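You operate a simulated robot arm through the tools that you are given. There is no shell and no other tool. Be economical: measure what you need, move in short steps, check, and stop when the job is done.

The job below is to be done with a simulated robot arm. You get a single attempt, and the scene is never put back.

TASK
Clear the field by magnet and lay the blue thick blank in its middle.
Fine: extraction button off first; magnet back where it lay.

Only the result counts: the job must be done as asked and must still hold three seconds after the hand-in. Knocking over, shifting, dropping, spilling or breaking anything else fails it.

THE ROBOT
A 6-joint arm with a two-finger parallel gripper, fixed in place. Base frame: the origin is at the foot of the arm, x ahead of it, y to its left, z up; the work surface is at about z = 770. Lengths are in mm, angles in degrees, forces in N, time in s.
With the tool pointing down near the work surface it reaches from about 260 to 680 mm from the base axis. Its first joint turns from -66.0 to 66.0 degrees. Payload 2.9 kg.
The tool frame sits at the grasp point between the pads (the TCP): z along the fingers, y along the line on which they close. The tips reach 30 mm beyond it. The gripper opens to 110 mm. The fingers are 20 mm wide and 10 mm thick; the gripper's body (48 by 112 mm) begins 55 mm behind the TCP.
Orientation is that of the tool frame in the base frame, as [roll, pitch, yaw] about the fixed x, y, z axes, in that order (R = Rz(yaw) Ry(pitch) Rx(roll)). With the fingers straight down and closing along the base's y, the tool's x points along the base's -x, its y along +y and its z along -z.

THE INTERFACE
- The arm moves only by the tool jog_arm. Its arguments are lists of equal length, an entry for each row: "dp": the shift along the tool's x, y, z in units of 300 mm (1.0 is 300 mm), a list of three; "delta_rot": the turn, a rotation vector about the tool's x, y, z in units of 90 degrees (1.0 is 90 degrees), a list of three. In form: {"dp": [[tx, ty, tz], ...], "delta_rot": [[rx, ry, rz], ...]}. A call has 1 to 8 rows; each row is the pose to reach, as a shift and turn from the pose commanded when the call began, along the tool's axes at that moment. "hand" is the gripper command, from -1 (fully open) to 1 (shut), values between in proportion, set as the call begins (left out, the last holds). A call with a number of a shift or a turn outside -1 to 1 is refused whole. Each row takes 0.2 s and may step no farther than 50 mm and 8.6 degrees from the row before; otherwise, or with a gripper value out of range, the whole call is refused. Where a pose cannot be reached the arm comes as near as it can. A force on the tool above 40 N (or 10 N above the force at the start of the call, whichever is more), or a blocked arm, ends the call early, and 0.2 s more pass. Each finger travels about 108 mm/s and halts on what it meets, pressing with about 45 N; the grip force reading is that of the motor and also rises with nothing between the fingers. The clock runs only during rows and for 0.2 s after the last one: add rows that repeat a pose to give the fingers time. It gives the time, the measured TCP pose, the force on the tool (base axes), the opening and the grip force at its end, in the units of the frame above (readings bear some noise).
- Cameras (640 x 400 px; columns grow to the right, rows downward): "scene" is fixed at [89.6, 447.7, 1376.4]; the picture's right is [-0.61, -0.80, 0.00], its down [-0.52, 0.39, -0.76] and it looks along [0.61, -0.46, -0.65] (base axes); focal length 308 px, centre (320, 200). "wrist" rides on the gripper at [-36, 0, -57] in the tool frame; the picture's right is [0.00, -1.00, 0.00], its down [0.97, 0.00, -0.24] and it looks along [0.24, 0.00, 0.97] (tool axes); focal length 218 px, centre (320, 200). There is no depth. A picture from a camera that has moved, and an enlarged one, comes with that camera's place and axes in the base frame and with its lens.
- camera(camera): a new picture of that camera. The clock stands still meanwhile.
- inspect(camera, box): a new picture of the part [left, top, right, bottom] of that camera's present view, enlarged. The clock stands still meanwhile.
- close_job(): hands the job in; it is judged then, once.

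Go step by step. Nothing tells you positions but the pictures and the camera data: compare them with the known pose of the tool, close in by small moves and look again before you grip or let go. The budget is 120 turns and 76 pictures, counting those below and the enlarged ones. Unless the task says otherwise, let go and move clear before handing in, and close with one line.

The tools are called after "Call:" by a JSON object that holds its "op" and its "data". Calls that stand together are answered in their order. jog_arm: Moves the arm, as the interface text tells. Its arguments: {"type":"object","properties":{"dp":{"type":"array"},"delta_rot":{"type":"array"},"hand":{"type":"number"}},"required":["dp","delta_rot"]} The other tools are called the same way: camera (camera) takes a picture; inspect (camera, box) takes an enlarged picture of a part of a camera's view; close_job () hands the job in.

At the start:

```text
clock: 0.0
position: [451.6, -87.6, 1044.5]
tcp_rot: [-179.9, 0.0, -179.9]
ft_force: [0.2, -0.3, 0.2]
gripper_width: 109.7
grip_force: 0.0
```

scene: 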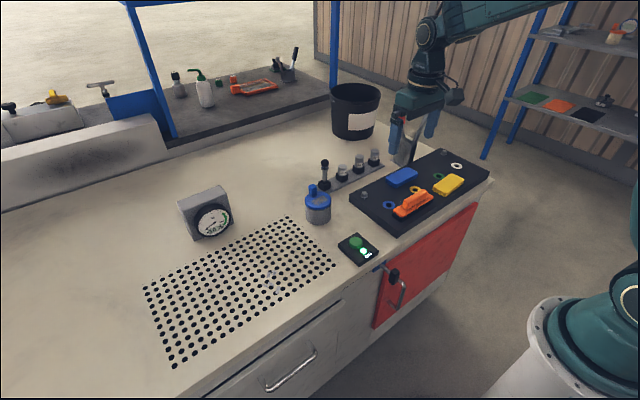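
wrist: 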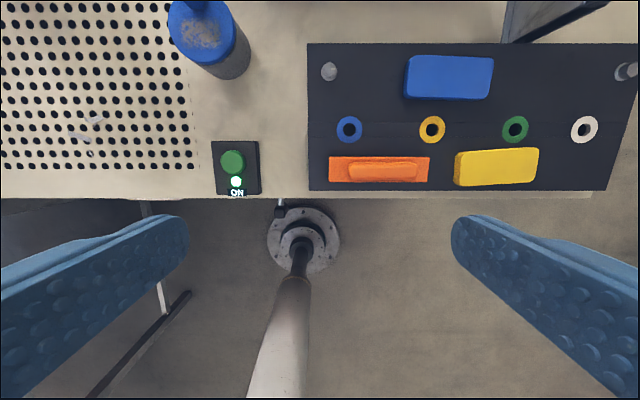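

I see a perforated extraction field with some slivers on it, a lit ON button, and a dark board with orange, blue and yellow items. I'll look closer before moving.

Call:
{"op": "inspect", "data": {"camera": "scene", "box": [330, 140, 500, 246]}}

Call:
{"op": "inspect", "data": {"camera": "scene", "box": [130, 170, 390, 370]}}

Call:
{"op": "inspect", "data": {"camera": "wrist", "box": [0, 0, 320, 200]}}

Call:
{"op": "inspect", "data": {"camera": "wrist", "box": [300, 0, 640, 212]}}

```text
3.76 times, centred on (415, 193) of scene
camera zoom: at [89.6, 447.7, 1376.4], right [-0.61, -0.8, 0.0], down [-0.52, 0.39, -0.76], along [0.61, -0.46, -0.65], focal length 1160 px, centre (-38, 226)
```

zoom: 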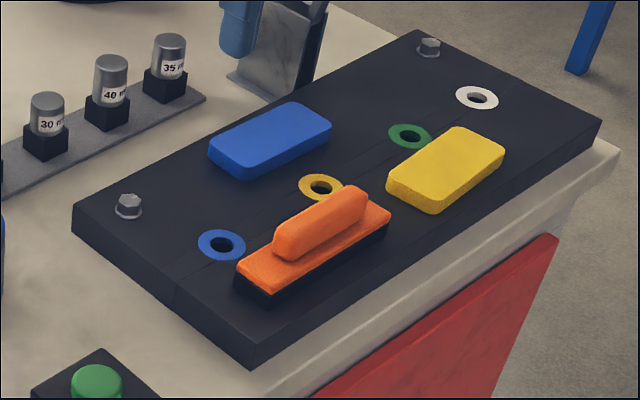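

```text
2.00 times, centred on (260, 270) of scene
camera zoom: at [89.6, 447.7, 1376.4], right [-0.61, -0.8, 0.0], down [-0.52, 0.39, -0.76], along [0.61, -0.46, -0.65], focal length 616 px, centre (440, 60)
```

zoom: 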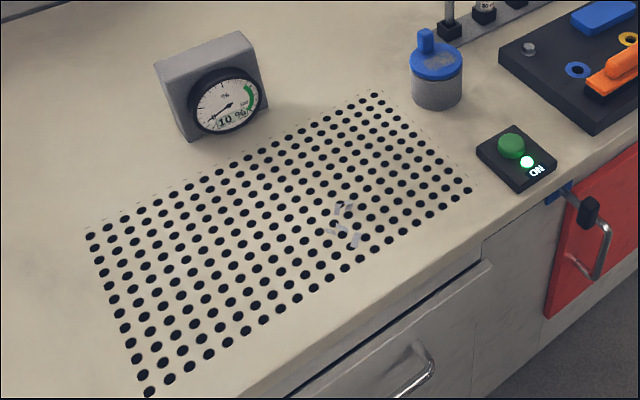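

```text
2.00 times, centred on (160, 100) of wrist
camera zoom: at [486.9, -87.2, 1102.2], right [0.0, -1.0, 0.0], down [-0.97, 0.0, 0.24], along [-0.24, 0.0, -0.97], focal length 436 px, centre (640, 400)
```

zoom: 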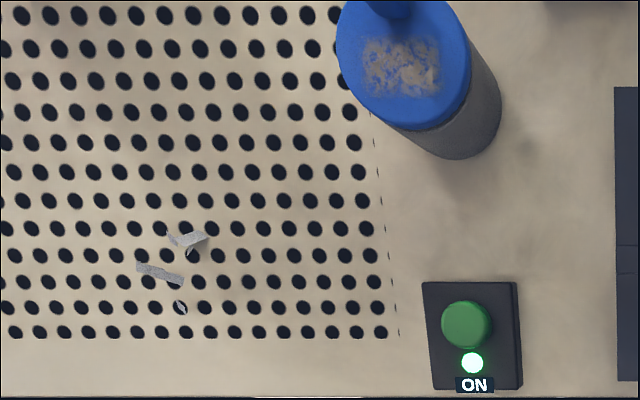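

```text
1.88 times, centred on (470, 106) of wrist
camera zoom: at [486.9, -87.2, 1102.2], right [0.0, -1.0, 0.0], down [-0.97, 0.0, 0.24], along [-0.24, 0.0, -0.97], focal length 411 px, centre (38, 377)
```

zoom: 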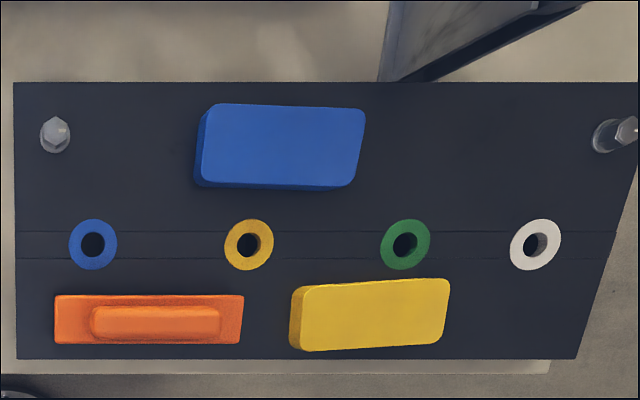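

Comparing both cameras, the button top comes out near (465, 46, 767), so the table may sit a bit lower than 770. I'll shut the fingers, move above the button and look again.

Call:
{"op": "jog_arm", "data": {"dp": [[-0.009, 0.09, 0.096], [-0.018, 0.18, 0.192], [-0.027, 0.27, 0.288], [-0.036, 0.36, 0.384], [-0.045, 0.447, 0.48], [-0.045, 0.447, 0.48]], "delta_rot": [[0, 0, 0], [0, 0, 0], [0, 0, 0], [0, 0, 0], [0, 0, 0], [0, 0, 0]], "hand": 1}}

Call:
{"op": "camera", "data": {"camera": "wrist"}}

Call:
{"op": "camera", "data": {"camera": "scene"}}

```text
clock: 1.4
position: [467.7, 47.9, 898.8]
tcp_rot: [180.0, 0.0, -179.9]
ft_force: [-0.6, 0.3, -0.5]
gripper_width: 0.0
grip_force: 37.6
```

```text
69 pictures are left
camera wrist: at [502.6, 47.7, 956.2], right [0.0, -1.0, 0.0], down [-0.97, 0.0, 0.24], along [-0.24, 0.0, -0.97], focal length 218 px, centre (320, 200)
```

wrist: 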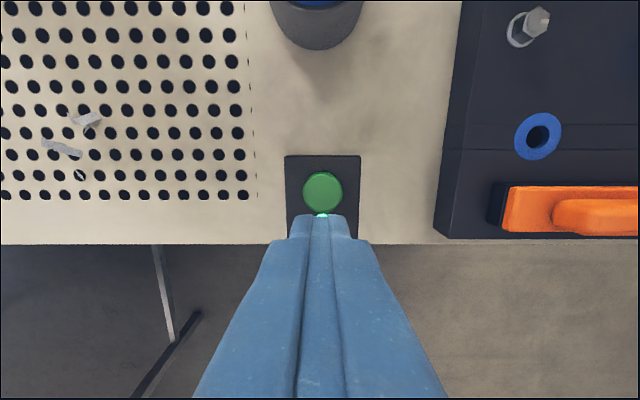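

```text
68 pictures are left
```

scene: 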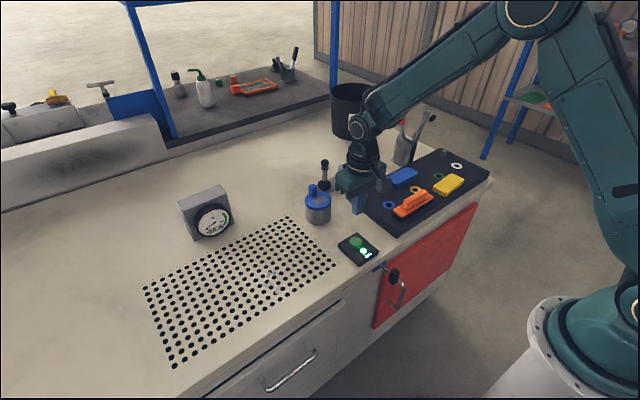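

The button is confirmed at about (464, 46, 768), almost straight under the tips. I'll descend to just above it.

Call:
{"op": "jog_arm", "data": {"dp": [[0.006, -0.003, 0.1], [0.012, -0.006, 0.2], [0.012, -0.006, 0.29], [0.012, -0.006, 0.31]], "delta_rot": [[0, 0, 0], [0, 0, 0], [0, 0, 0], [0, 0, 0]]}}

Call:
{"op": "inspect", "data": {"camera": "scene", "box": [300, 180, 420, 280]}}

```text
clock: 2.4
position: [461.9, 43.5, 806.0]
tcp_rot: [180.0, 0.0, -179.9]
ft_force: [-0.7, 1.0, 0.3]
gripper_width: 0.1
grip_force: 37.3
```

```text
4.00 times, centred on (360, 230) of scene
camera zoom: at [89.6, 447.7, 1376.4], right [-0.61, -0.8, 0.0], down [-0.52, 0.39, -0.76], along [0.61, -0.46, -0.65], focal length 1232 px, centre (160, 80)
```

zoom: 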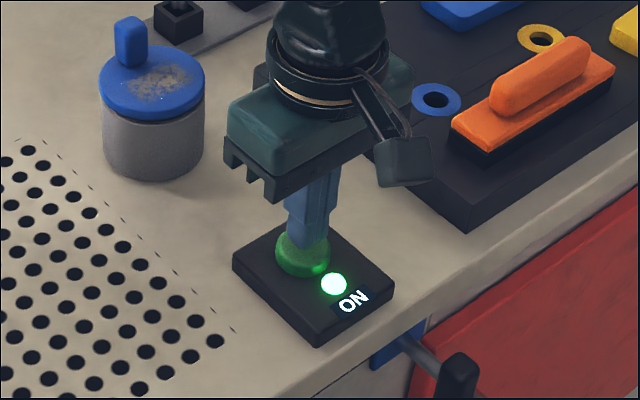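

The tips sit just above the button centre. Now I press in small steps and lift.

Call:
{"op": "jog_arm", "data": {"dp": [[0, 0, 0.013], [0, 0, 0.023], [0, 0, 0.033], [0, 0, 0.043]], "delta_rot": [[0, 0, 0], [0, 0, 0], [0, 0, 0], [0, 0, 0]]}}

Call:
{"op": "inspect", "data": {"camera": "scene", "box": [300, 180, 420, 280]}}

```text
clock: 3.4
position: [460.9, 45.2, 794.1]
tcp_rot: [-179.9, 0.2, -180.0]
ft_force: [1.0, -2.0, 2.7]
gripper_width: 0.1
grip_force: 37.9
```

```text
4.00 times, centred on (360, 230) of scene
camera zoom: at [89.6, 447.7, 1376.4], right [-0.61, -0.8, 0.0], down [-0.52, 0.39, -0.76], along [0.61, -0.46, -0.65], focal length 1232 px, centre (160, 80)
```

zoom: 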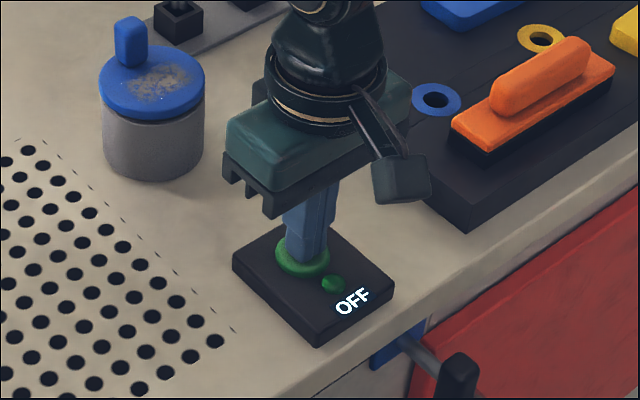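

The panel now reads OFF. Next I lift, swing to above the magnet on the board (handle near (456, -169, 812)) and turn the gripper 90° so it closes across the handle.

Call:
{"op": "jog_arm", "data": {"dp": [[0, 0, -0.12], [0, 0, -0.24], [0, -0.12, -0.33], [0, -0.26, -0.35], [0, -0.4, -0.35], [0.01, -0.54, -0.35], [0.01, -0.68, -0.35], [0.01, -0.715, -0.35]], "delta_rot": [[0, 0, 0], [0, 0, 0.09], [0, 0, 0.18], [0, 0, 0.27], [0, 0, 0.36], [0, 0, 0.45], [0, 0, 0.54], [0, 0, 0.63]], "hand": 0}}

Call:
{"op": "jog_arm", "data": {"dp": [[0, 0, 0], [0, 0, 0], [0, 0, 0], [0, 0, 0], [0, 0, 0]], "delta_rot": [[0, 0, 0.09], [0, 0, 0.18], [0, 0, 0.27], [0, 0, 0.36], [0, 0, 0.37]]}}

Call:
{"op": "camera", "data": {"camera": "wrist"}}

Call:
{"op": "camera", "data": {"camera": "scene"}}

```text
clock: 5.2
position: [457.8, -169.3, 899.6]
tcp_rot: [-180.0, 0.1, 123.1]
ft_force: [0.2, -0.3, 0.2]
gripper_width: 55.3
grip_force: 0.1
```

```text
clock: 6.4
position: [458.9, -168.5, 900.2]
tcp_rot: [180.0, -0.1, 90.0]
ft_force: [0.7, -0.5, -0.4]
gripper_width: 54.8
grip_force: 0.2
```

```text
65 pictures are left
camera wrist: at [457.9, -205.2, 957.4], right [-1.0, 0.0, 0.0], down [0.0, 0.97, 0.24], along [0.0, 0.24, -0.97], focal length 218 px, centre (320, 200)
```

wrist: 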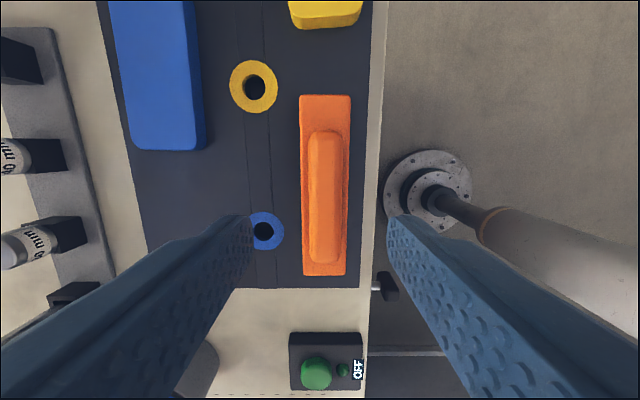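

```text
64 pictures are left
```

scene: 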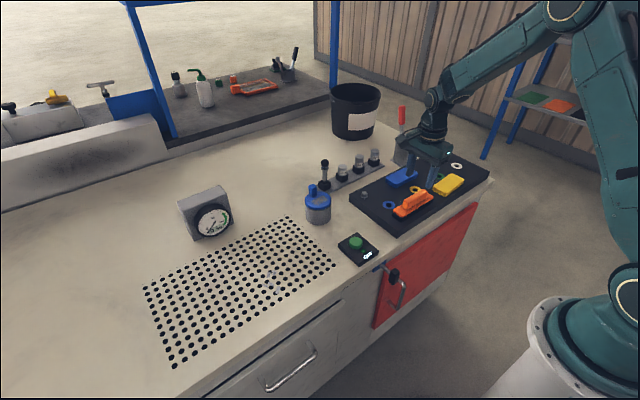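

The button stays OFF. The magnet's handle is centred near (455, -169), top at about 814 and plate top at about 792; I'll lower the open fingers either side of the handle.

Call:
{"op": "jog_arm", "data": {"dp": [[0, -0.012, 0.08], [0, -0.012, 0.16], [0, -0.012, 0.21], [0, -0.012, 0.235]], "delta_rot": [[0, 0, 0], [0, 0, 0], [0, 0, 0], [0, 0, 0]]}}

Call:
{"op": "camera", "data": {"camera": "wrist"}}

Call:
{"op": "inspect", "data": {"camera": "scene", "box": [350, 140, 490, 230]}}

```text
clock: 7.4
position: [454.5, -170.2, 828.7]
tcp_rot: [-180.0, 0.0, 89.9]
ft_force: [0.2, -0.3, 0.6]
gripper_width: 55.0
grip_force: 0.0
```

```text
63 pictures are left
camera wrist: at [454.0, -205.9, 886.5], right [-1.0, 0.0, 0.0], down [0.0, 0.97, 0.24], along [0.0, 0.24, -0.97], focal length 218 px, centre (320, 200)
```

wrist: 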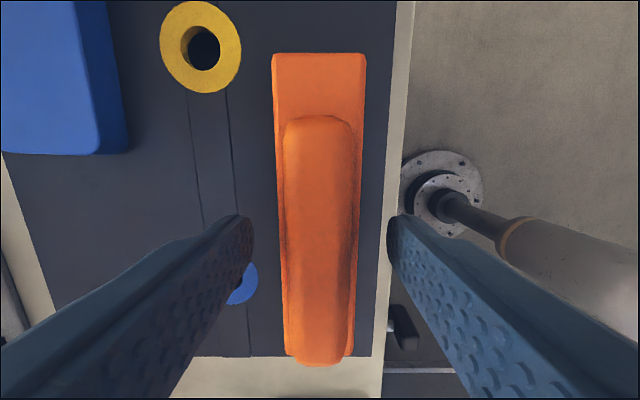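

```text
4.44 times, centred on (420, 185) of scene
camera zoom: at [89.6, 447.7, 1376.4], right [-0.61, -0.8, 0.0], down [-0.52, 0.39, -0.76], along [0.61, -0.46, -0.65], focal length 1369 px, centre (-124, 267)
```

zoom: 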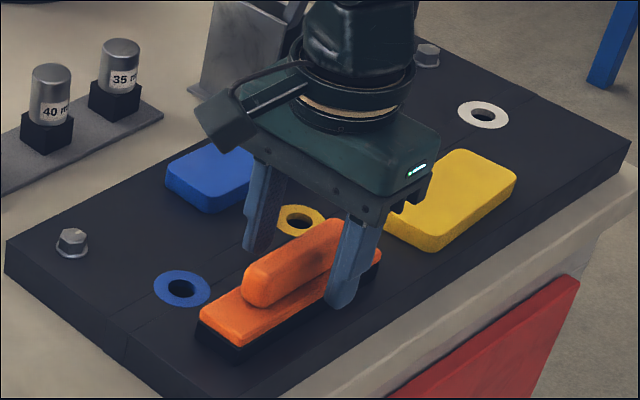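

The fingers straddle the handle evenly. I'll lower 3 mm more and close.

Call:
{"op": "jog_arm", "data": {"dp": [[0, 0, 0.008], [0, 0, 0.008], [0, 0, 0.008], [0, 0, 0.008]], "delta_rot": [[0, 0, 0], [0, 0, 0], [0, 0, 0], [0, 0, 0]], "hand": 1}}

Call:
{"op": "camera", "data": {"camera": "wrist"}}

```text
clock: 8.4
position: [454.3, -168.7, 827.7]
tcp_rot: [179.9, 0.0, 90.0]
ft_force: [-0.9, -4.3, 14.2]
gripper_width: 21.4
grip_force: 45.6
```

```text
61 pictures are left
camera wrist: at [454.2, -205.6, 885.7], right [-1.0, 0.0, 0.0], down [0.0, 0.97, 0.24], along [0.0, 0.24, -0.97], focal length 218 px, centre (320, 200)
```

wrist: 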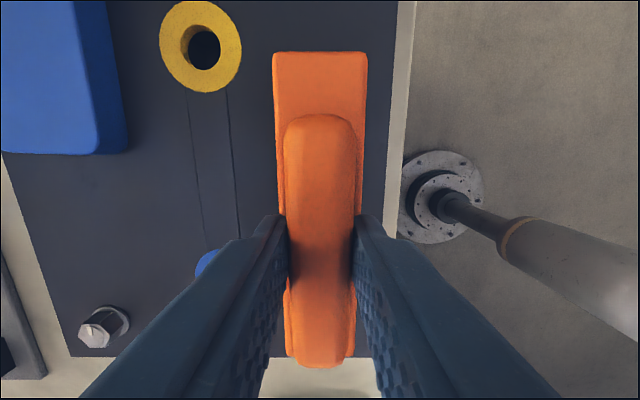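

The handle is held, 21 mm wide. I lift straight up and check that the magnet comes along.

Call:
{"op": "jog_arm", "data": {"dp": [[0, 0, -0.03], [0, 0, -0.1], [0, 0, -0.2], [0, 0, -0.3]], "delta_rot": [[0, 0, 0], [0, 0, 0], [0, 0, 0], [0, 0, 0]]}}

Call:
{"op": "camera", "data": {"camera": "scene"}}

Call:
{"op": "inspect", "data": {"camera": "scene", "box": [350, 140, 490, 230]}}

```text
clock: 9.4
position: [454.5, -169.7, 916.3]
tcp_rot: [-180.0, -0.1, 90.0]
ft_force: [-0.8, -0.1, -2.6]
gripper_width: 21.7
grip_force: 45.0
```

```text
60 pictures are left
```

scene: 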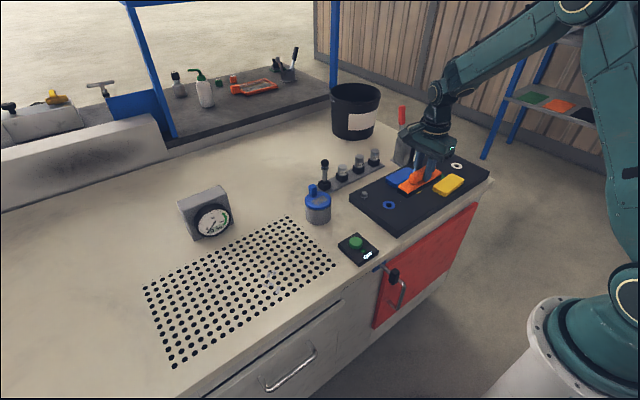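

```text
4.44 times, centred on (420, 185) of scene
camera zoom: at [89.6, 447.7, 1376.4], right [-0.61, -0.8, 0.0], down [-0.52, 0.39, -0.76], along [0.61, -0.46, -0.65], focal length 1369 px, centre (-124, 267)
```

zoom: 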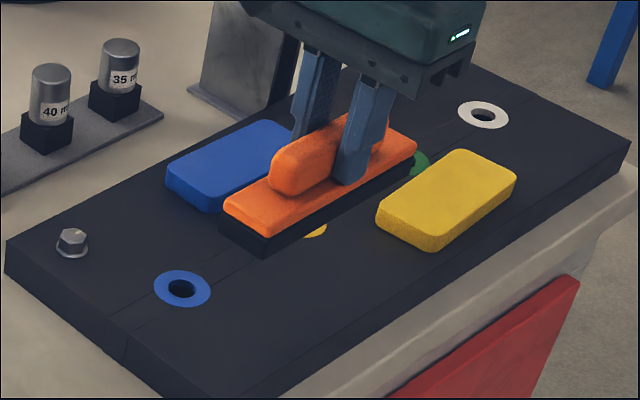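

The magnet is up, with its underside about 59 mm below the TCP. The slivers lie near x 470–530, y 255–300 on a table at z ≈ 744, so I'll carry the magnet there.

Call:
{"op": "jog_arm", "data": {"dp": [[0.12, 0.01, 0], [0.26, 0.02, 0], [0.4, 0.03, 0], [0.54, 0.04, 0], [0.68, 0.05, 0], [0.82, 0.06, 0], [0.96, 0.067, 0]], "delta_rot": [[0, 0, 0], [0, 0, 0], [0, 0, 0], [0, 0, 0], [0, 0, 0], [0, 0, 0], [0, 0, 0]]}}

Call:
{"op": "jog_arm", "data": {"dp": [[0.14, 0, 0], [0.28, 0, 0.05], [0.4, 0, 0.1], [0.5, 0, 0.15], [0.533, 0, 0.18]], "delta_rot": [[0, 0, 0], [0, 0, 0], [0, 0, 0], [0, 0, 0], [0, 0, 0]]}}

Call:
{"op": "inspect", "data": {"camera": "scene", "box": [160, 180, 384, 320]}}

Call:
{"op": "camera", "data": {"camera": "wrist"}}

```text
clock: 11.0
position: [474.0, 119.2, 916.0]
tcp_rot: [180.0, 0.0, 89.8]
ft_force: [0.4, 0.5, -2.5]
gripper_width: 21.6
grip_force: 44.8
```

```text
clock: 12.2
position: [471.9, 278.5, 863.3]
tcp_rot: [-180.0, 0.1, 89.9]
ft_force: [-0.2, 0.1, -2.8]
gripper_width: 21.5
grip_force: 44.2
```

```text
2.86 times, centred on (272, 250) of scene
camera zoom: at [89.6, 447.8, 1376.4], right [-0.61, -0.8, 0.0], down [-0.52, 0.39, -0.76], along [0.61, -0.46, -0.65], focal length 880 px, centre (457, 57)
```

zoom: 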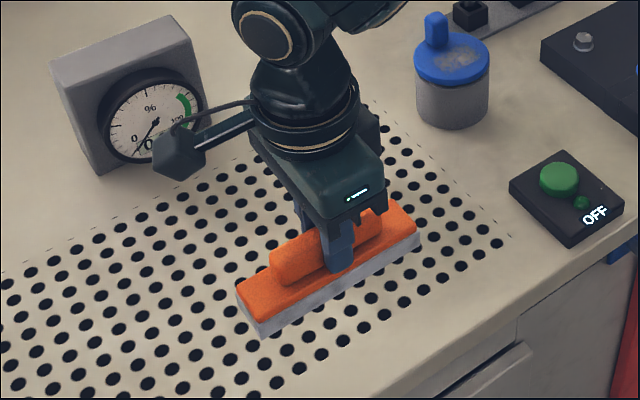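

```text
57 pictures are left
camera wrist: at [471.7, 242.3, 920.7], right [-1.0, 0.0, 0.0], down [0.0, 0.97, 0.24], along [0.0, 0.24, -0.97], focal length 218 px, centre (320, 200)
```

wrist: 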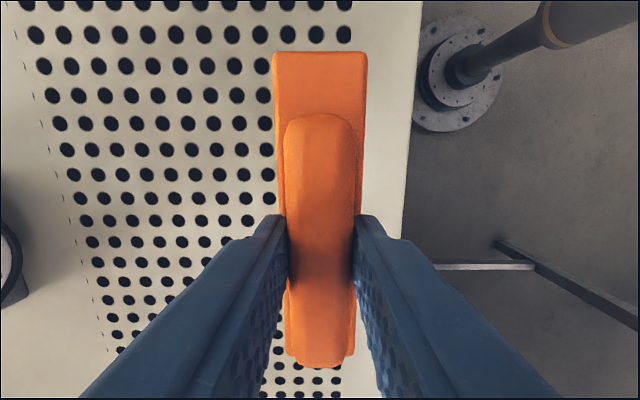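

The gauge reads 0 and the magnet is above the slivers, but its side now looks pale. I'll zoom in there.

Call:
{"op": "inspect", "data": {"camera": "scene", "box": [230, 240, 320, 310]}}

```text
5.71 times, centred on (275, 275) of scene
camera zoom: at [89.6, 447.8, 1376.4], right [-0.61, -0.8, 0.0], down [-0.52, 0.39, -0.76], along [0.61, -0.46, -0.65], focal length 1761 px, centre (577, -229)
```

zoom: 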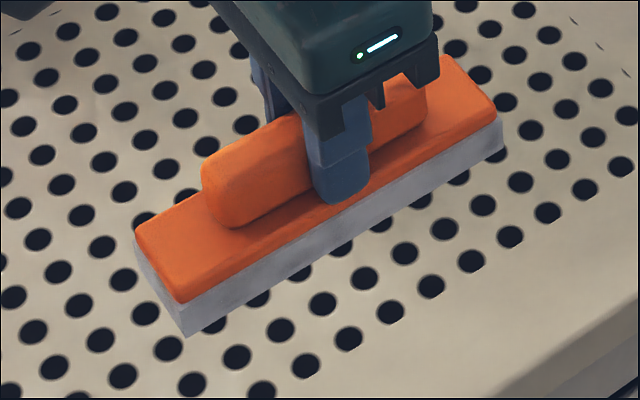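

The magnet's base has turned grey, probably from caught swarf. I'll move it back toward the board, clear of the field, and look at where the slivers lay.

Call:
{"op": "jog_arm", "data": {"dp": [[-0.03, 0, -0.1], [-0.14, 0, -0.18], [-0.28, 0, -0.18], [-0.42, 0, -0.18], [-0.56, 0, -0.18]], "delta_rot": [[0, 0, 0], [0, 0, 0], [0, 0, 0], [0, 0, 0], [0, 0, 0]]}}

Call:
{"op": "inspect", "data": {"camera": "scene", "box": [130, 190, 370, 370]}}

Call:
{"op": "camera", "data": {"camera": "wrist"}}

```text
clock: 13.4
position: [474.9, 110.4, 918.7]
tcp_rot: [180.0, 0.0, 90.1]
ft_force: [0.0, 0.2, -3.2]
gripper_width: 21.7
grip_force: 44.6
```

```text
2.22 times, centred on (250, 280) of scene
camera zoom: at [89.6, 447.8, 1376.4], right [-0.61, -0.8, 0.0], down [-0.52, 0.39, -0.76], along [0.61, -0.46, -0.65], focal length 685 px, centre (476, 22)
```

zoom: 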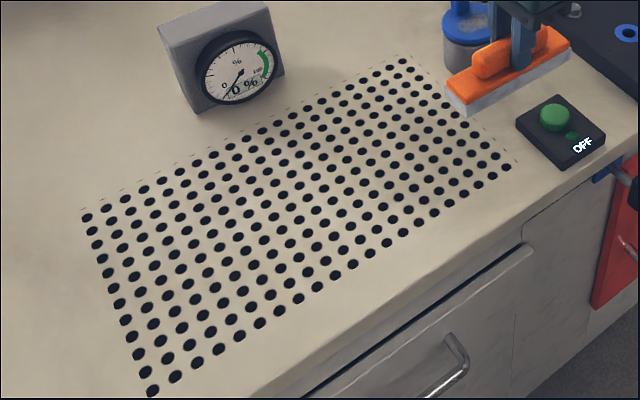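

```text
54 pictures are left
camera wrist: at [473.6, 74.1, 976.6], right [-1.0, 0.0, 0.0], down [0.0, 0.97, 0.24], along [0.0, 0.24, -0.97], focal length 218 px, centre (320, 200)
```

wrist: 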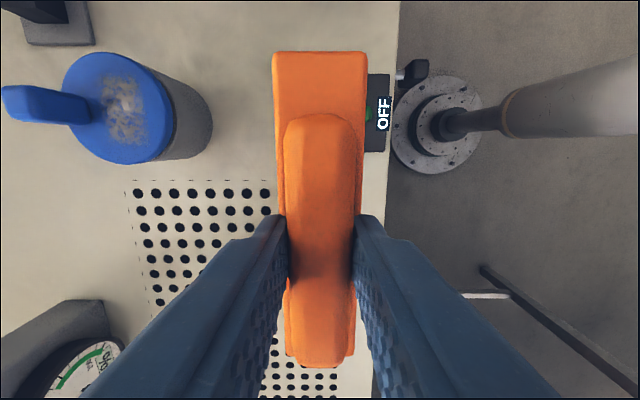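

The field is clear; the swarf is on the magnet. Now I carry the magnet back over its original spot.

Call:
{"op": "jog_arm", "data": {"dp": [[-0.12, -0.01, 0], [-0.26, -0.02, 0], [-0.4, -0.03, 0], [-0.54, -0.04, 0], [-0.68, -0.05, 0], [-0.82, -0.06, 0], [-0.933, -0.067, 0], [-0.933, -0.067, 0]], "delta_rot": [[0, 0, 0], [0, 0, 0], [0, 0, 0], [0, 0, 0], [0, 0, 0], [0, 0, 0], [0, 0, 0], [0, 0, 0]]}}

Call:
{"op": "jog_arm", "data": {"dp": [[0, 0, 0.1], [0, 0, 0.2], [0, 0, 0.26], [0, 0, 0.28]], "delta_rot": [[0, 0, 0], [0, 0, 0], [0, 0, 0], [0, 0, 0]]}}

Call:
{"op": "inspect", "data": {"camera": "scene", "box": [350, 140, 490, 230]}}

Call:
{"op": "camera", "data": {"camera": "wrist"}}

```text
clock: 15.2
position: [458.0, -171.3, 916.0]
tcp_rot: [179.9, 0.1, 89.9]
ft_force: [0.0, 0.0, -3.5]
gripper_width: 21.6
grip_force: 45.4
```

```text
clock: 16.2
position: [456.0, -170.1, 833.4]
tcp_rot: [180.0, 0.0, 90.1]
ft_force: [-0.4, 0.1, -2.7]
gripper_width: 21.7
grip_force: 45.5
```

```text
4.44 times, centred on (420, 185) of scene
camera zoom: at [89.7, 447.7, 1376.4], right [-0.61, -0.8, 0.0], down [-0.52, 0.39, -0.76], along [0.61, -0.46, -0.65], focal length 1369 px, centre (-124, 267)
```

zoom: 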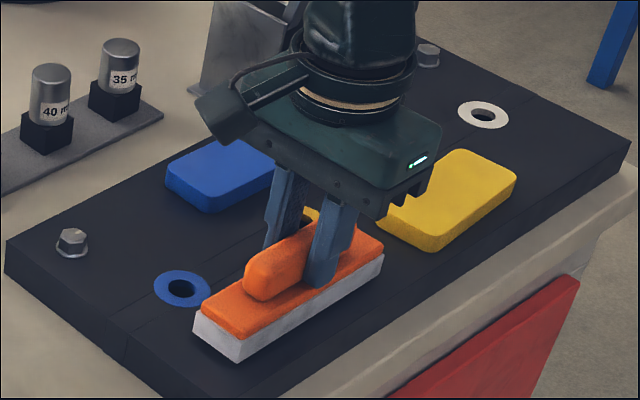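

```text
52 pictures are left
camera wrist: at [454.8, -206.0, 891.2], right [-1.0, 0.0, 0.0], down [0.0, 0.97, 0.24], along [0.0, 0.24, -0.97], focal length 218 px, centre (320, 200)
```

wrist: 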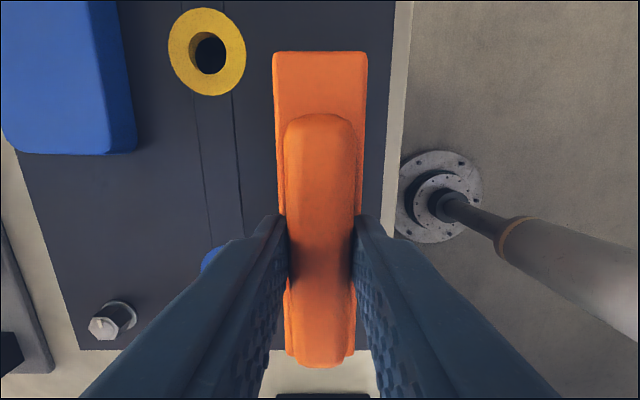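

It hovers a few millimetres above its old spot. I lower to the original height and check the force.

Call:
{"op": "jog_arm", "data": {"dp": [[0, 0, 0.008], [0, 0, 0.016], [0, 0, 0.02], [0, 0, 0.02]], "delta_rot": [[0, 0, 0], [0, 0, 0], [0, 0, 0], [0, 0, 0]]}}

Call:
{"op": "inspect", "data": {"camera": "scene", "box": [350, 140, 490, 230]}}

```text
clock: 17.2
position: [455.0, -171.4, 828.6]
tcp_rot: [180.0, -0.1, 89.9]
ft_force: [-5.3, -1.2, 20.9]
gripper_width: 21.7
grip_force: 45.6
```

```text
4.44 times, centred on (420, 185) of scene
camera zoom: at [89.2, 447.8, 1376.4], right [-0.61, -0.8, 0.0], down [-0.52, 0.39, -0.76], along [0.61, -0.46, -0.65], focal length 1369 px, centre (-124, 267)
```

zoom: 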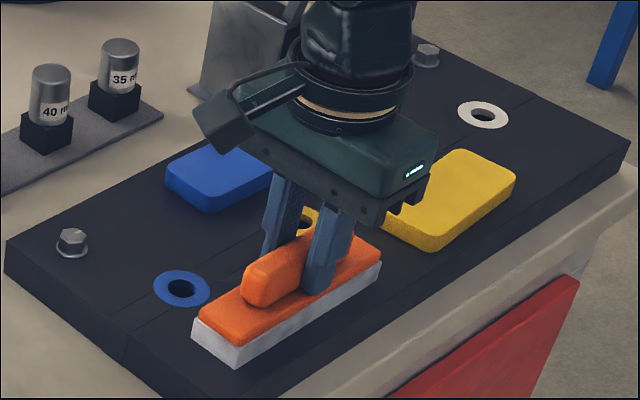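

The magnet rests on the board at its old height. I release and rise, then compare with the earlier pictures.

Call:
{"op": "jog_arm", "data": {"dp": [[0, 0, 0], [0, 0, 0], [0, 0, -0.06], [0, 0, -0.16], [0, 0, -0.24], [0, 0, -0.24]], "delta_rot": [[0, 0, 0], [0, 0, 0], [0, 0, 0], [0, 0, 0], [0, 0, 0], [0, 0, 0]], "hand": 0}}

Call:
{"op": "inspect", "data": {"camera": "scene", "box": [330, 140, 500, 246]}}

Call:
{"op": "camera", "data": {"camera": "wrist"}}

```text
clock: 18.6
position: [455.8, -169.3, 898.7]
tcp_rot: [179.9, -0.1, 90.0]
ft_force: [-0.3, 0.6, -0.1]
gripper_width: 55.0
grip_force: 0.0
```

```text
3.76 times, centred on (415, 193) of scene
camera zoom: at [89.6, 447.7, 1376.4], right [-0.61, -0.8, 0.0], down [-0.52, 0.39, -0.76], along [0.61, -0.46, -0.65], focal length 1160 px, centre (-38, 226)
```

zoom: 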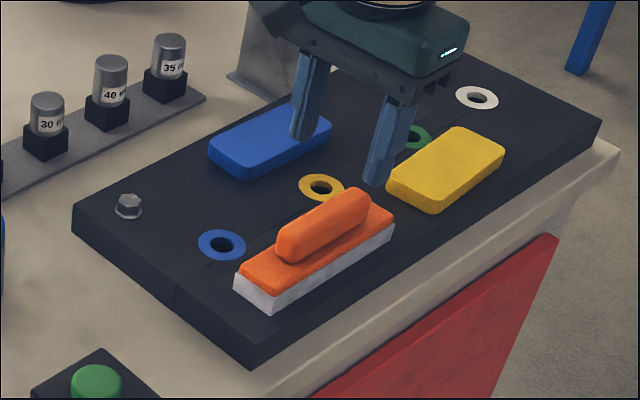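

```text
49 pictures are left
camera wrist: at [454.6, -205.4, 957.2], right [-1.0, 0.0, 0.0], down [0.0, 0.97, 0.24], along [0.0, 0.24, -0.97], focal length 218 px, centre (320, 200)
```

wrist: 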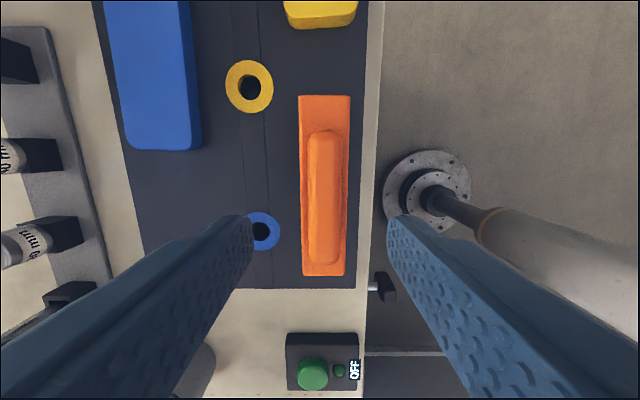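

The magnet is back within about 2 mm of its original spot. Next is the blue blank, near (578, -263) with its top at about 780; I move above it with the fingers opened wider.

Call:
{"op": "jog_arm", "data": {"dp": [[-0.06, 0.08, 0], [-0.13, 0.18, 0], [-0.2, 0.27, 0], [-0.27, 0.35, 0], [-0.312, 0.41, 0], [-0.312, 0.41, 0]], "delta_rot": [[0, 0, 0], [0, 0, 0], [0, 0, 0], [0, 0, 0], [0, 0, 0], [0, 0, 0]], "hand": -0.45}}

Call:
{"op": "camera", "data": {"camera": "wrist"}}

Call:
{"op": "camera", "data": {"camera": "scene"}}

```text
clock: 20.0
position: [577.9, -264.7, 898.1]
tcp_rot: [-180.0, 0.0, 90.0]
ft_force: [0.3, 0.5, 0.0]
gripper_width: 79.8
grip_force: 0.0
```

```text
48 pictures are left
camera wrist: at [577.8, -300.4, 955.1], right [-1.0, 0.0, 0.0], down [0.0, 0.97, 0.24], along [0.0, 0.24, -0.97], focal length 218 px, centre (320, 200)
```

wrist: 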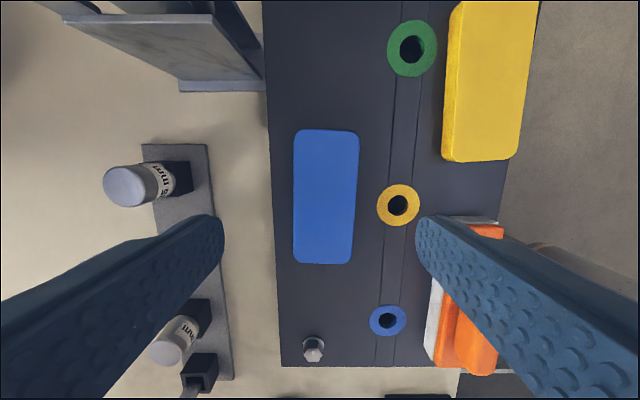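

```text
47 pictures are left
```

scene: 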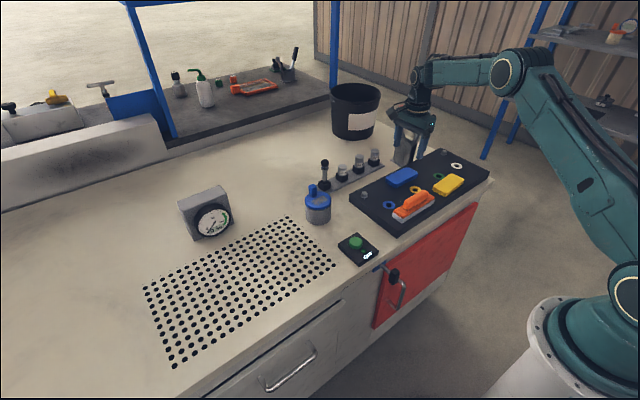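

The blue blank is centred near (573, -256), about 52 × 113 mm, with its top at about 780 on a board at about 768. I centre over it and descend nearly all the way.

Call:
{"op": "jog_arm", "data": {"dp": [[0.027, -0.015, 0.1], [0.027, -0.015, 0.2], [0.027, -0.015, 0.28], [0.027, -0.015, 0.305], [0.027, -0.015, 0.305]], "delta_rot": [[0, 0, 0], [0, 0, 0], [0, 0, 0], [0, 0, 0], [0, 0, 0]]}}

Call:
{"op": "camera", "data": {"camera": "wrist"}}

Call:
{"op": "inspect", "data": {"camera": "scene", "box": [350, 120, 490, 210]}}

```text
clock: 21.2
position: [574.9, -254.9, 806.9]
tcp_rot: [-180.0, -0.1, 90.0]
ft_force: [-0.1, 0.0, 0.0]
gripper_width: 79.9
grip_force: 0.1
```

```text
46 pictures are left
camera wrist: at [573.9, -291.1, 864.1], right [-1.0, 0.0, 0.0], down [0.0, 0.97, 0.24], along [0.0, 0.24, -0.97], focal length 218 px, centre (320, 200)
```

wrist: 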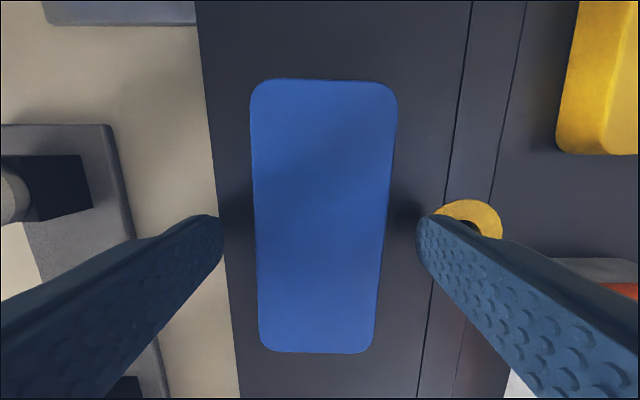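

```text
4.44 times, centred on (420, 165) of scene
camera zoom: at [89.6, 447.7, 1376.4], right [-0.61, -0.8, 0.0], down [-0.52, 0.39, -0.76], along [0.61, -0.46, -0.65], focal length 1369 px, centre (-124, 356)
```

zoom: 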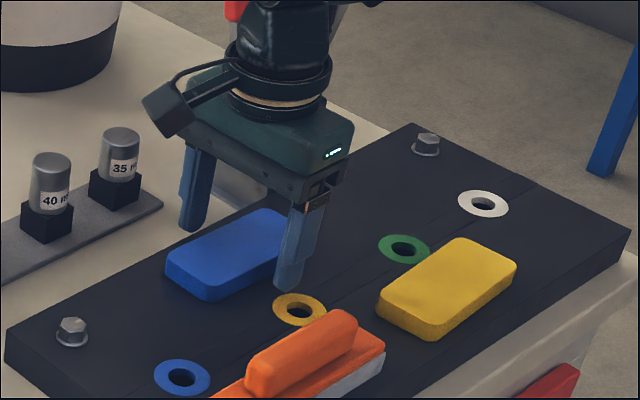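

The fingers straddle the blank evenly. I lower 5 mm and close.

Call:
{"op": "jog_arm", "data": {"dp": [[0, 0, 0.009], [0, 0, 0.018]], "delta_rot": [[0, 0, 0], [0, 0, 0]]}}

Call:
{"op": "jog_arm", "data": {"dp": [[0, 0, 0], [0, 0, 0], [0, 0, 0]], "delta_rot": [[0, 0, 0], [0, 0, 0], [0, 0, 0]], "hand": 1}}

Call:
{"op": "inspect", "data": {"camera": "scene", "box": [350, 120, 490, 210]}}

```text
clock: 21.8
position: [574.4, -255.6, 801.7]
tcp_rot: [180.0, 0.0, 90.0]
ft_force: [-0.3, -0.2, -0.1]
gripper_width: 79.8
grip_force: 0.0
```

```text
clock: 22.6
position: [574.6, -255.4, 800.2]
tcp_rot: [180.0, 0.1, 90.0]
ft_force: [-0.2, 0.1, -0.7]
gripper_width: 49.8
grip_force: 45.2
```

```text
4.44 times, centred on (420, 165) of scene
camera zoom: at [89.6, 447.7, 1376.4], right [-0.61, -0.8, 0.0], down [-0.52, 0.39, -0.76], along [0.61, -0.46, -0.65], focal length 1369 px, centre (-124, 356)
```

zoom: 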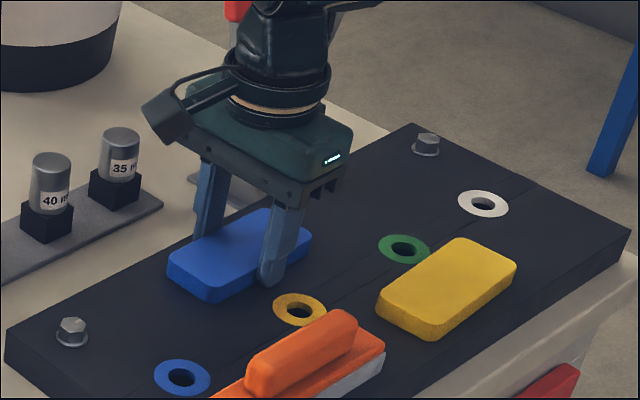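

The blank is gripped at 50 mm. I lift it well clear and check.

Call:
{"op": "jog_arm", "data": {"dp": [[0, 0, -0.04], [0, 0, -0.14], [0, 0, -0.26], [0, 0, -0.38], [0, 0, -0.43]], "delta_rot": [[0, 0, 0], [0, 0, 0], [0, 0, 0], [0, 0, 0], [0, 0, 0]]}}

Call:
{"op": "camera", "data": {"camera": "scene"}}

Call:
{"op": "camera", "data": {"camera": "wrist"}}

```text
clock: 23.8
position: [576.0, -254.0, 929.5]
tcp_rot: [-179.9, 0.0, 90.0]
ft_force: [0.0, -0.4, -6.3]
gripper_width: 49.8
grip_force: 44.8
```

```text
43 pictures are left
```

scene: 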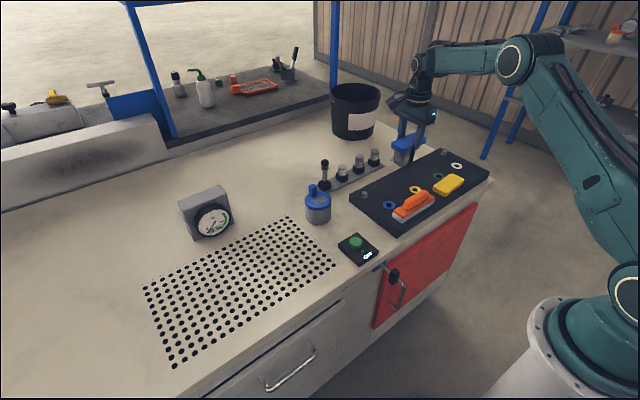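

```text
42 pictures are left
camera wrist: at [574.6, -290.2, 987.7], right [-1.0, 0.0, 0.0], down [0.0, 0.97, 0.24], along [0.0, 0.24, -0.97], focal length 218 px, centre (320, 200)
```

wrist: 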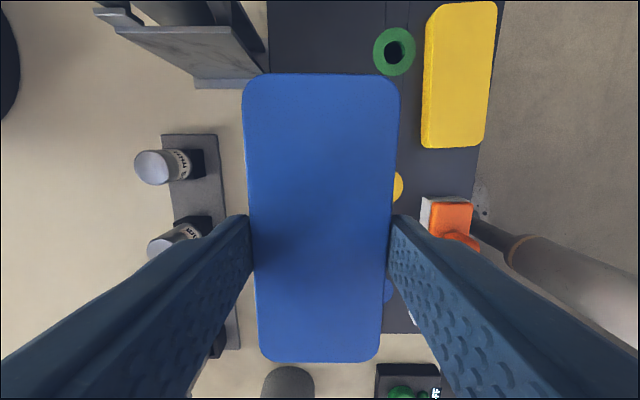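

The blank is held level. I carry it over toward the field, bowing inward of the jar.

Call:
{"op": "jog_arm", "data": {"dp": [[0.08, -0.04, 0], [0.19, -0.08, 0], [0.31, -0.12, 0], [0.43, -0.16, 0], [0.55, -0.2, 0], [0.67, -0.24, 0], [0.79, -0.24, 0], [0.9, -0.24, 0]], "delta_rot": [[0, 0, 0], [0, 0, 0], [0, 0, 0], [0, 0, 0], [0, 0, 0], [0, 0, 0], [0, 0, 0], [0, 0, 0]]}}

Call:
{"op": "jog_arm", "data": {"dp": [[0.12, 0, 0], [0.25, 0, 0], [0.38, 0, 0], [0.51, 0.05, 0], [0.64, 0.1, 0], [0.77, 0.16, 0], [0.89, 0.21, 0], [0.98, 0.22, 0]], "delta_rot": [[0, 0, 0], [0, 0, 0], [0, 0, 0], [0, 0, 0], [0, 0, 0], [0, 0, 0], [0, 0, 0], [0, 0, 0]]}}

Call:
{"op": "camera", "data": {"camera": "scene"}}

Call:
{"op": "camera", "data": {"camera": "wrist"}}

```text
clock: 25.6
position: [502.2, 15.4, 930.3]
tcp_rot: [-180.0, 0.0, 89.9]
ft_force: [-0.3, -0.2, -7.0]
gripper_width: 49.6
grip_force: 44.8
```

```text
clock: 27.4
position: [567.4, 307.7, 929.5]
tcp_rot: [-179.9, 0.0, 90.1]
ft_force: [0.0, 0.8, -6.0]
gripper_width: 49.8
grip_force: 45.0
```

```text
41 pictures are left
```

scene: 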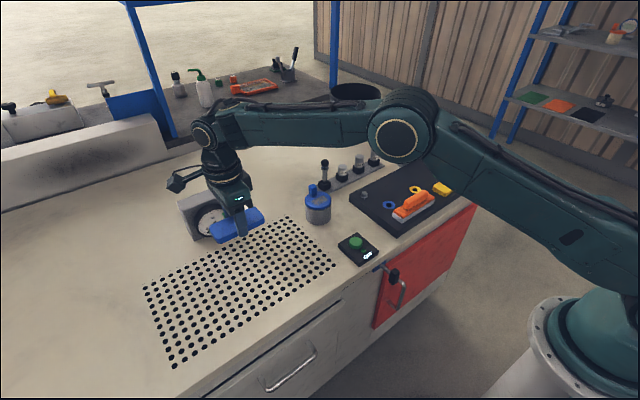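

```text
40 pictures are left
camera wrist: at [566.4, 272.7, 988.5], right [-1.0, 0.0, 0.0], down [0.0, 0.97, 0.24], along [0.0, 0.24, -0.97], focal length 218 px, centre (320, 200)
```

wrist: 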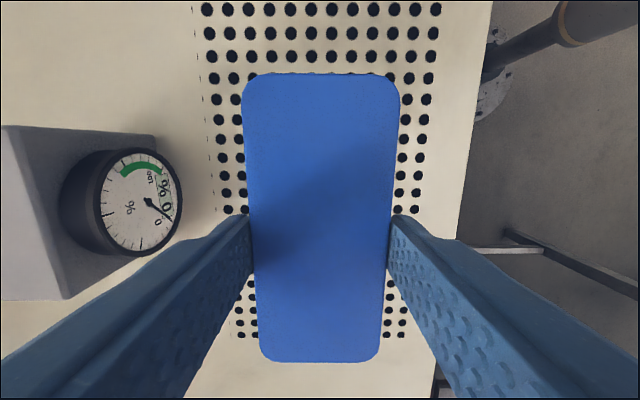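

The field centre works out at about (566, 322) and the gauge clears the gripper by about 60 mm. I shift slightly and descend to just above the table.

Call:
{"op": "jog_arm", "data": {"dp": [[0.045, -0.005, 0.08], [0.045, -0.005, 0.2], [0.045, -0.005, 0.32], [0.045, -0.005, 0.42], [0.045, -0.005, 0.48], [0.045, -0.005, 0.48]], "delta_rot": [[0, 0, 0], [0, 0, 0], [0, 0, 0], [0, 0, 0], [0, 0, 0], [0, 0, 0]]}}

Call:
{"op": "inspect", "data": {"camera": "scene", "box": [130, 190, 370, 370]}}

Call:
{"op": "camera", "data": {"camera": "wrist"}}

```text
clock: 28.8
position: [567.7, 324.4, 785.6]
tcp_rot: [-180.0, 0.1, 89.9]
ft_force: [0.1, 1.5, -6.5]
gripper_width: 49.8
grip_force: 45.3
```

```text
2.22 times, centred on (250, 280) of scene
camera zoom: at [89.7, 447.8, 1376.4], right [-0.61, -0.8, 0.0], down [-0.52, 0.39, -0.76], along [0.61, -0.46, -0.65], focal length 685 px, centre (476, 22)
```

zoom: 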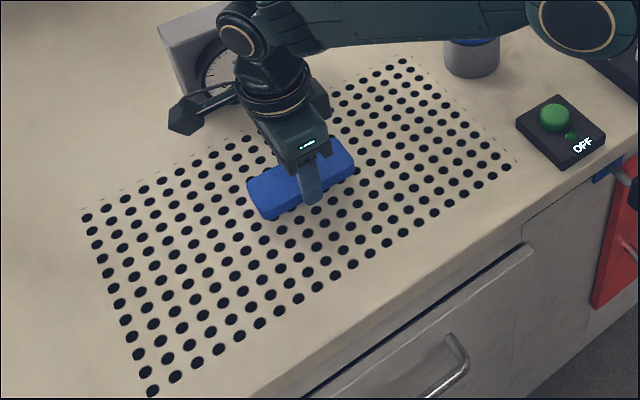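

```text
38 pictures are left
camera wrist: at [566.5, 288.6, 843.3], right [-1.0, 0.0, 0.0], down [0.0, 0.97, 0.24], along [0.0, 0.24, -0.97], focal length 218 px, centre (320, 200)
```

wrist: 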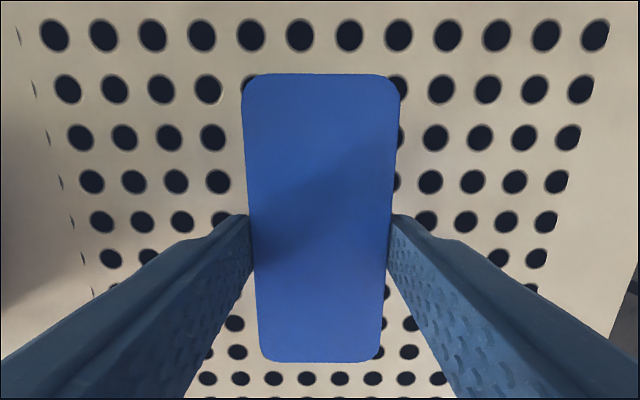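

It is centred over the field with a few millimetres of gap. I lower gently until contact.

Call:
{"op": "jog_arm", "data": {"dp": [[0, 0, 0.008], [0, 0, 0.016], [0, 0, 0.022], [0, 0, 0.026], [0, 0, 0.029], [0, 0, 0.029]], "delta_rot": [[0, 0, 0], [0, 0, 0], [0, 0, 0], [0, 0, 0], [0, 0, 0], [0, 0, 0]]}}

Call:
{"op": "inspect", "data": {"camera": "scene", "box": [190, 210, 310, 300]}}

```text
clock: 30.2
position: [565.9, 321.4, 777.9]
tcp_rot: [-180.0, 0.0, 90.0]
ft_force: [-0.2, -0.2, -6.8]
gripper_width: 49.4
grip_force: 44.9
```

```text
4.44 times, centred on (250, 255) of scene
camera zoom: at [89.7, 447.8, 1376.4], right [-0.61, -0.8, 0.0], down [-0.52, 0.39, -0.76], along [0.61, -0.46, -0.65], focal length 1369 px, centre (631, -44)
```

zoom: 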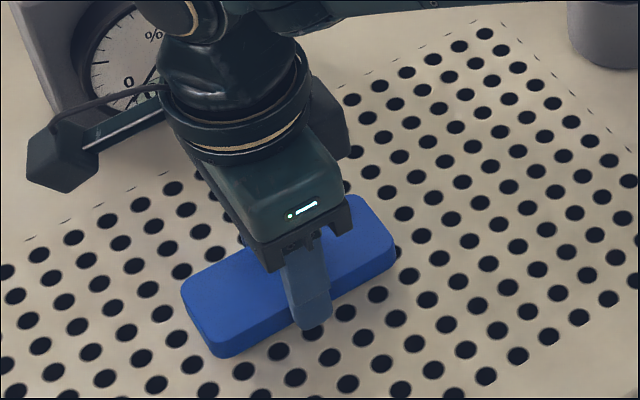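

No contact yet, as the force is still only the blank's weight. I keep lowering in 1 mm steps.

Call:
{"op": "jog_arm", "data": {"dp": [[0, 0, 0.0035], [0, 0, 0.007], [0, 0, 0.01], [0, 0, 0.01]], "delta_rot": [[0, 0, 0], [0, 0, 0], [0, 0, 0], [0, 0, 0]]}}

```text
clock: 31.2
position: [564.4, 322.3, 774.7]
tcp_rot: [179.9, -0.1, 90.0]
ft_force: [0.0, 0.0, -6.6]
gripper_width: 49.5
grip_force: 45.0
```

Call:
{"op": "jog_arm", "data": {"dp": [[0, 0, 0.0035], [0, 0, 0.007], [0, 0, 0.01], [0, 0, 0.01]], "delta_rot": [[0, 0, 0], [0, 0, 0], [0, 0, 0], [0, 0, 0]]}}

Call:
{"op": "inspect", "data": {"camera": "scene", "box": [190, 210, 310, 300]}}

```text
clock: 32.2
position: [566.4, 322.3, 771.2]
tcp_rot: [-179.9, 0.1, 90.0]
ft_force: [-1.8, 0.3, -3.1]
gripper_width: 49.7
grip_force: 44.9
```

```text
4.44 times, centred on (250, 255) of scene
camera zoom: at [89.6, 447.8, 1376.4], right [-0.61, -0.8, 0.0], down [-0.52, 0.39, -0.76], along [0.61, -0.46, -0.65], focal length 1369 px, centre (631, -44)
```

zoom: 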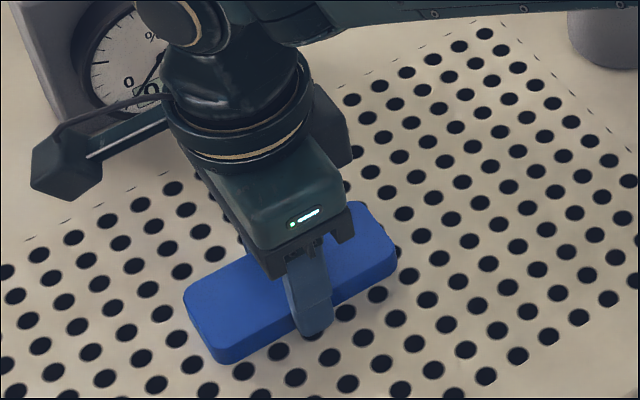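

Contact is starting, as the supported weight is dropping. One more millimetre, then I open, after the check.

Call:
{"op": "jog_arm", "data": {"dp": [[0, 0, 0.002], [0, 0, 0.004], [0, 0, 0.004]], "delta_rot": [[0, 0, 0], [0, 0, 0], [0, 0, 0]]}}

```text
clock: 33.0
position: [566.4, 322.4, 770.8]
tcp_rot: [179.8, 0.1, 90.0]
ft_force: [-1.9, -5.5, 9.4]
gripper_width: 49.7
grip_force: 45.1
```

The blank is pressed lightly on the table. I open the fingers and rise straight up.

Call:
{"op": "jog_arm", "data": {"dp": [[0, 0, 0], [0, 0, 0], [0, 0, -0.04], [0, 0, -0.14], [0, 0, -0.26], [0, 0, -0.4], [0, 0, -0.5]], "delta_rot": [[0, 0, 0], [0, 0, 0], [0, 0, 0], [0, 0, 0], [0, 0, 0], [0, 0, 0], [0, 0, 0]], "hand": -0.4}}

Call:
{"op": "camera", "data": {"camera": "wrist"}}

Call:
{"op": "camera", "data": {"camera": "scene"}}

```text
clock: 34.6
position: [562.6, 322.6, 920.6]
tcp_rot: [179.9, 0.0, 89.9]
ft_force: [0.3, -0.5, -0.1]
gripper_width: 76.9
grip_force: 0.1
```

```text
35 pictures are left
camera wrist: at [562.3, 286.9, 978.8], right [-1.0, 0.0, 0.0], down [0.0, 0.97, 0.24], along [0.0, 0.24, -0.97], focal length 218 px, centre (320, 200)
```

wrist: 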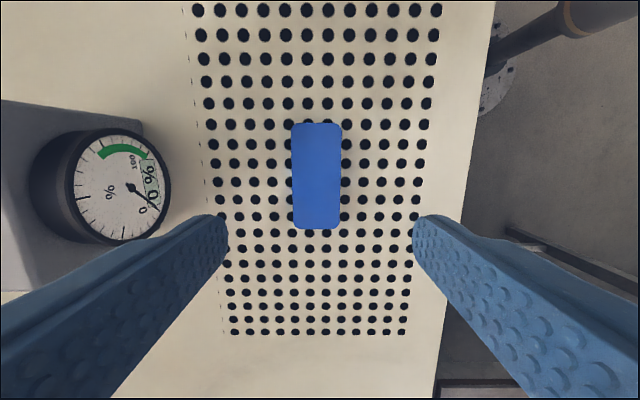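

```text
34 pictures are left
```

scene: 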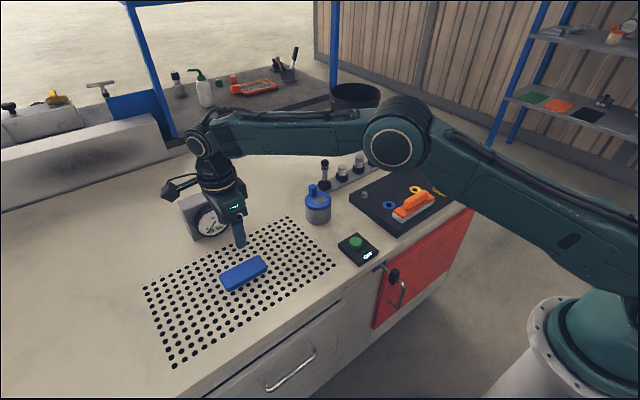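

The blue blank lies flat in the middle of the field, the button reads OFF, the field is clean and the magnet is back in its place. The gripper is empty and clear, so I hand in.

Call:
{"op": "close_job", "data": {}}

```text
The job is handed in.
```

The job is handed in: extraction is off, the field is cleared, the magnet is back within about 2 mm of where it lay with the swarf still on it, and the blue blank lies within about 4 mm of the field's middle.
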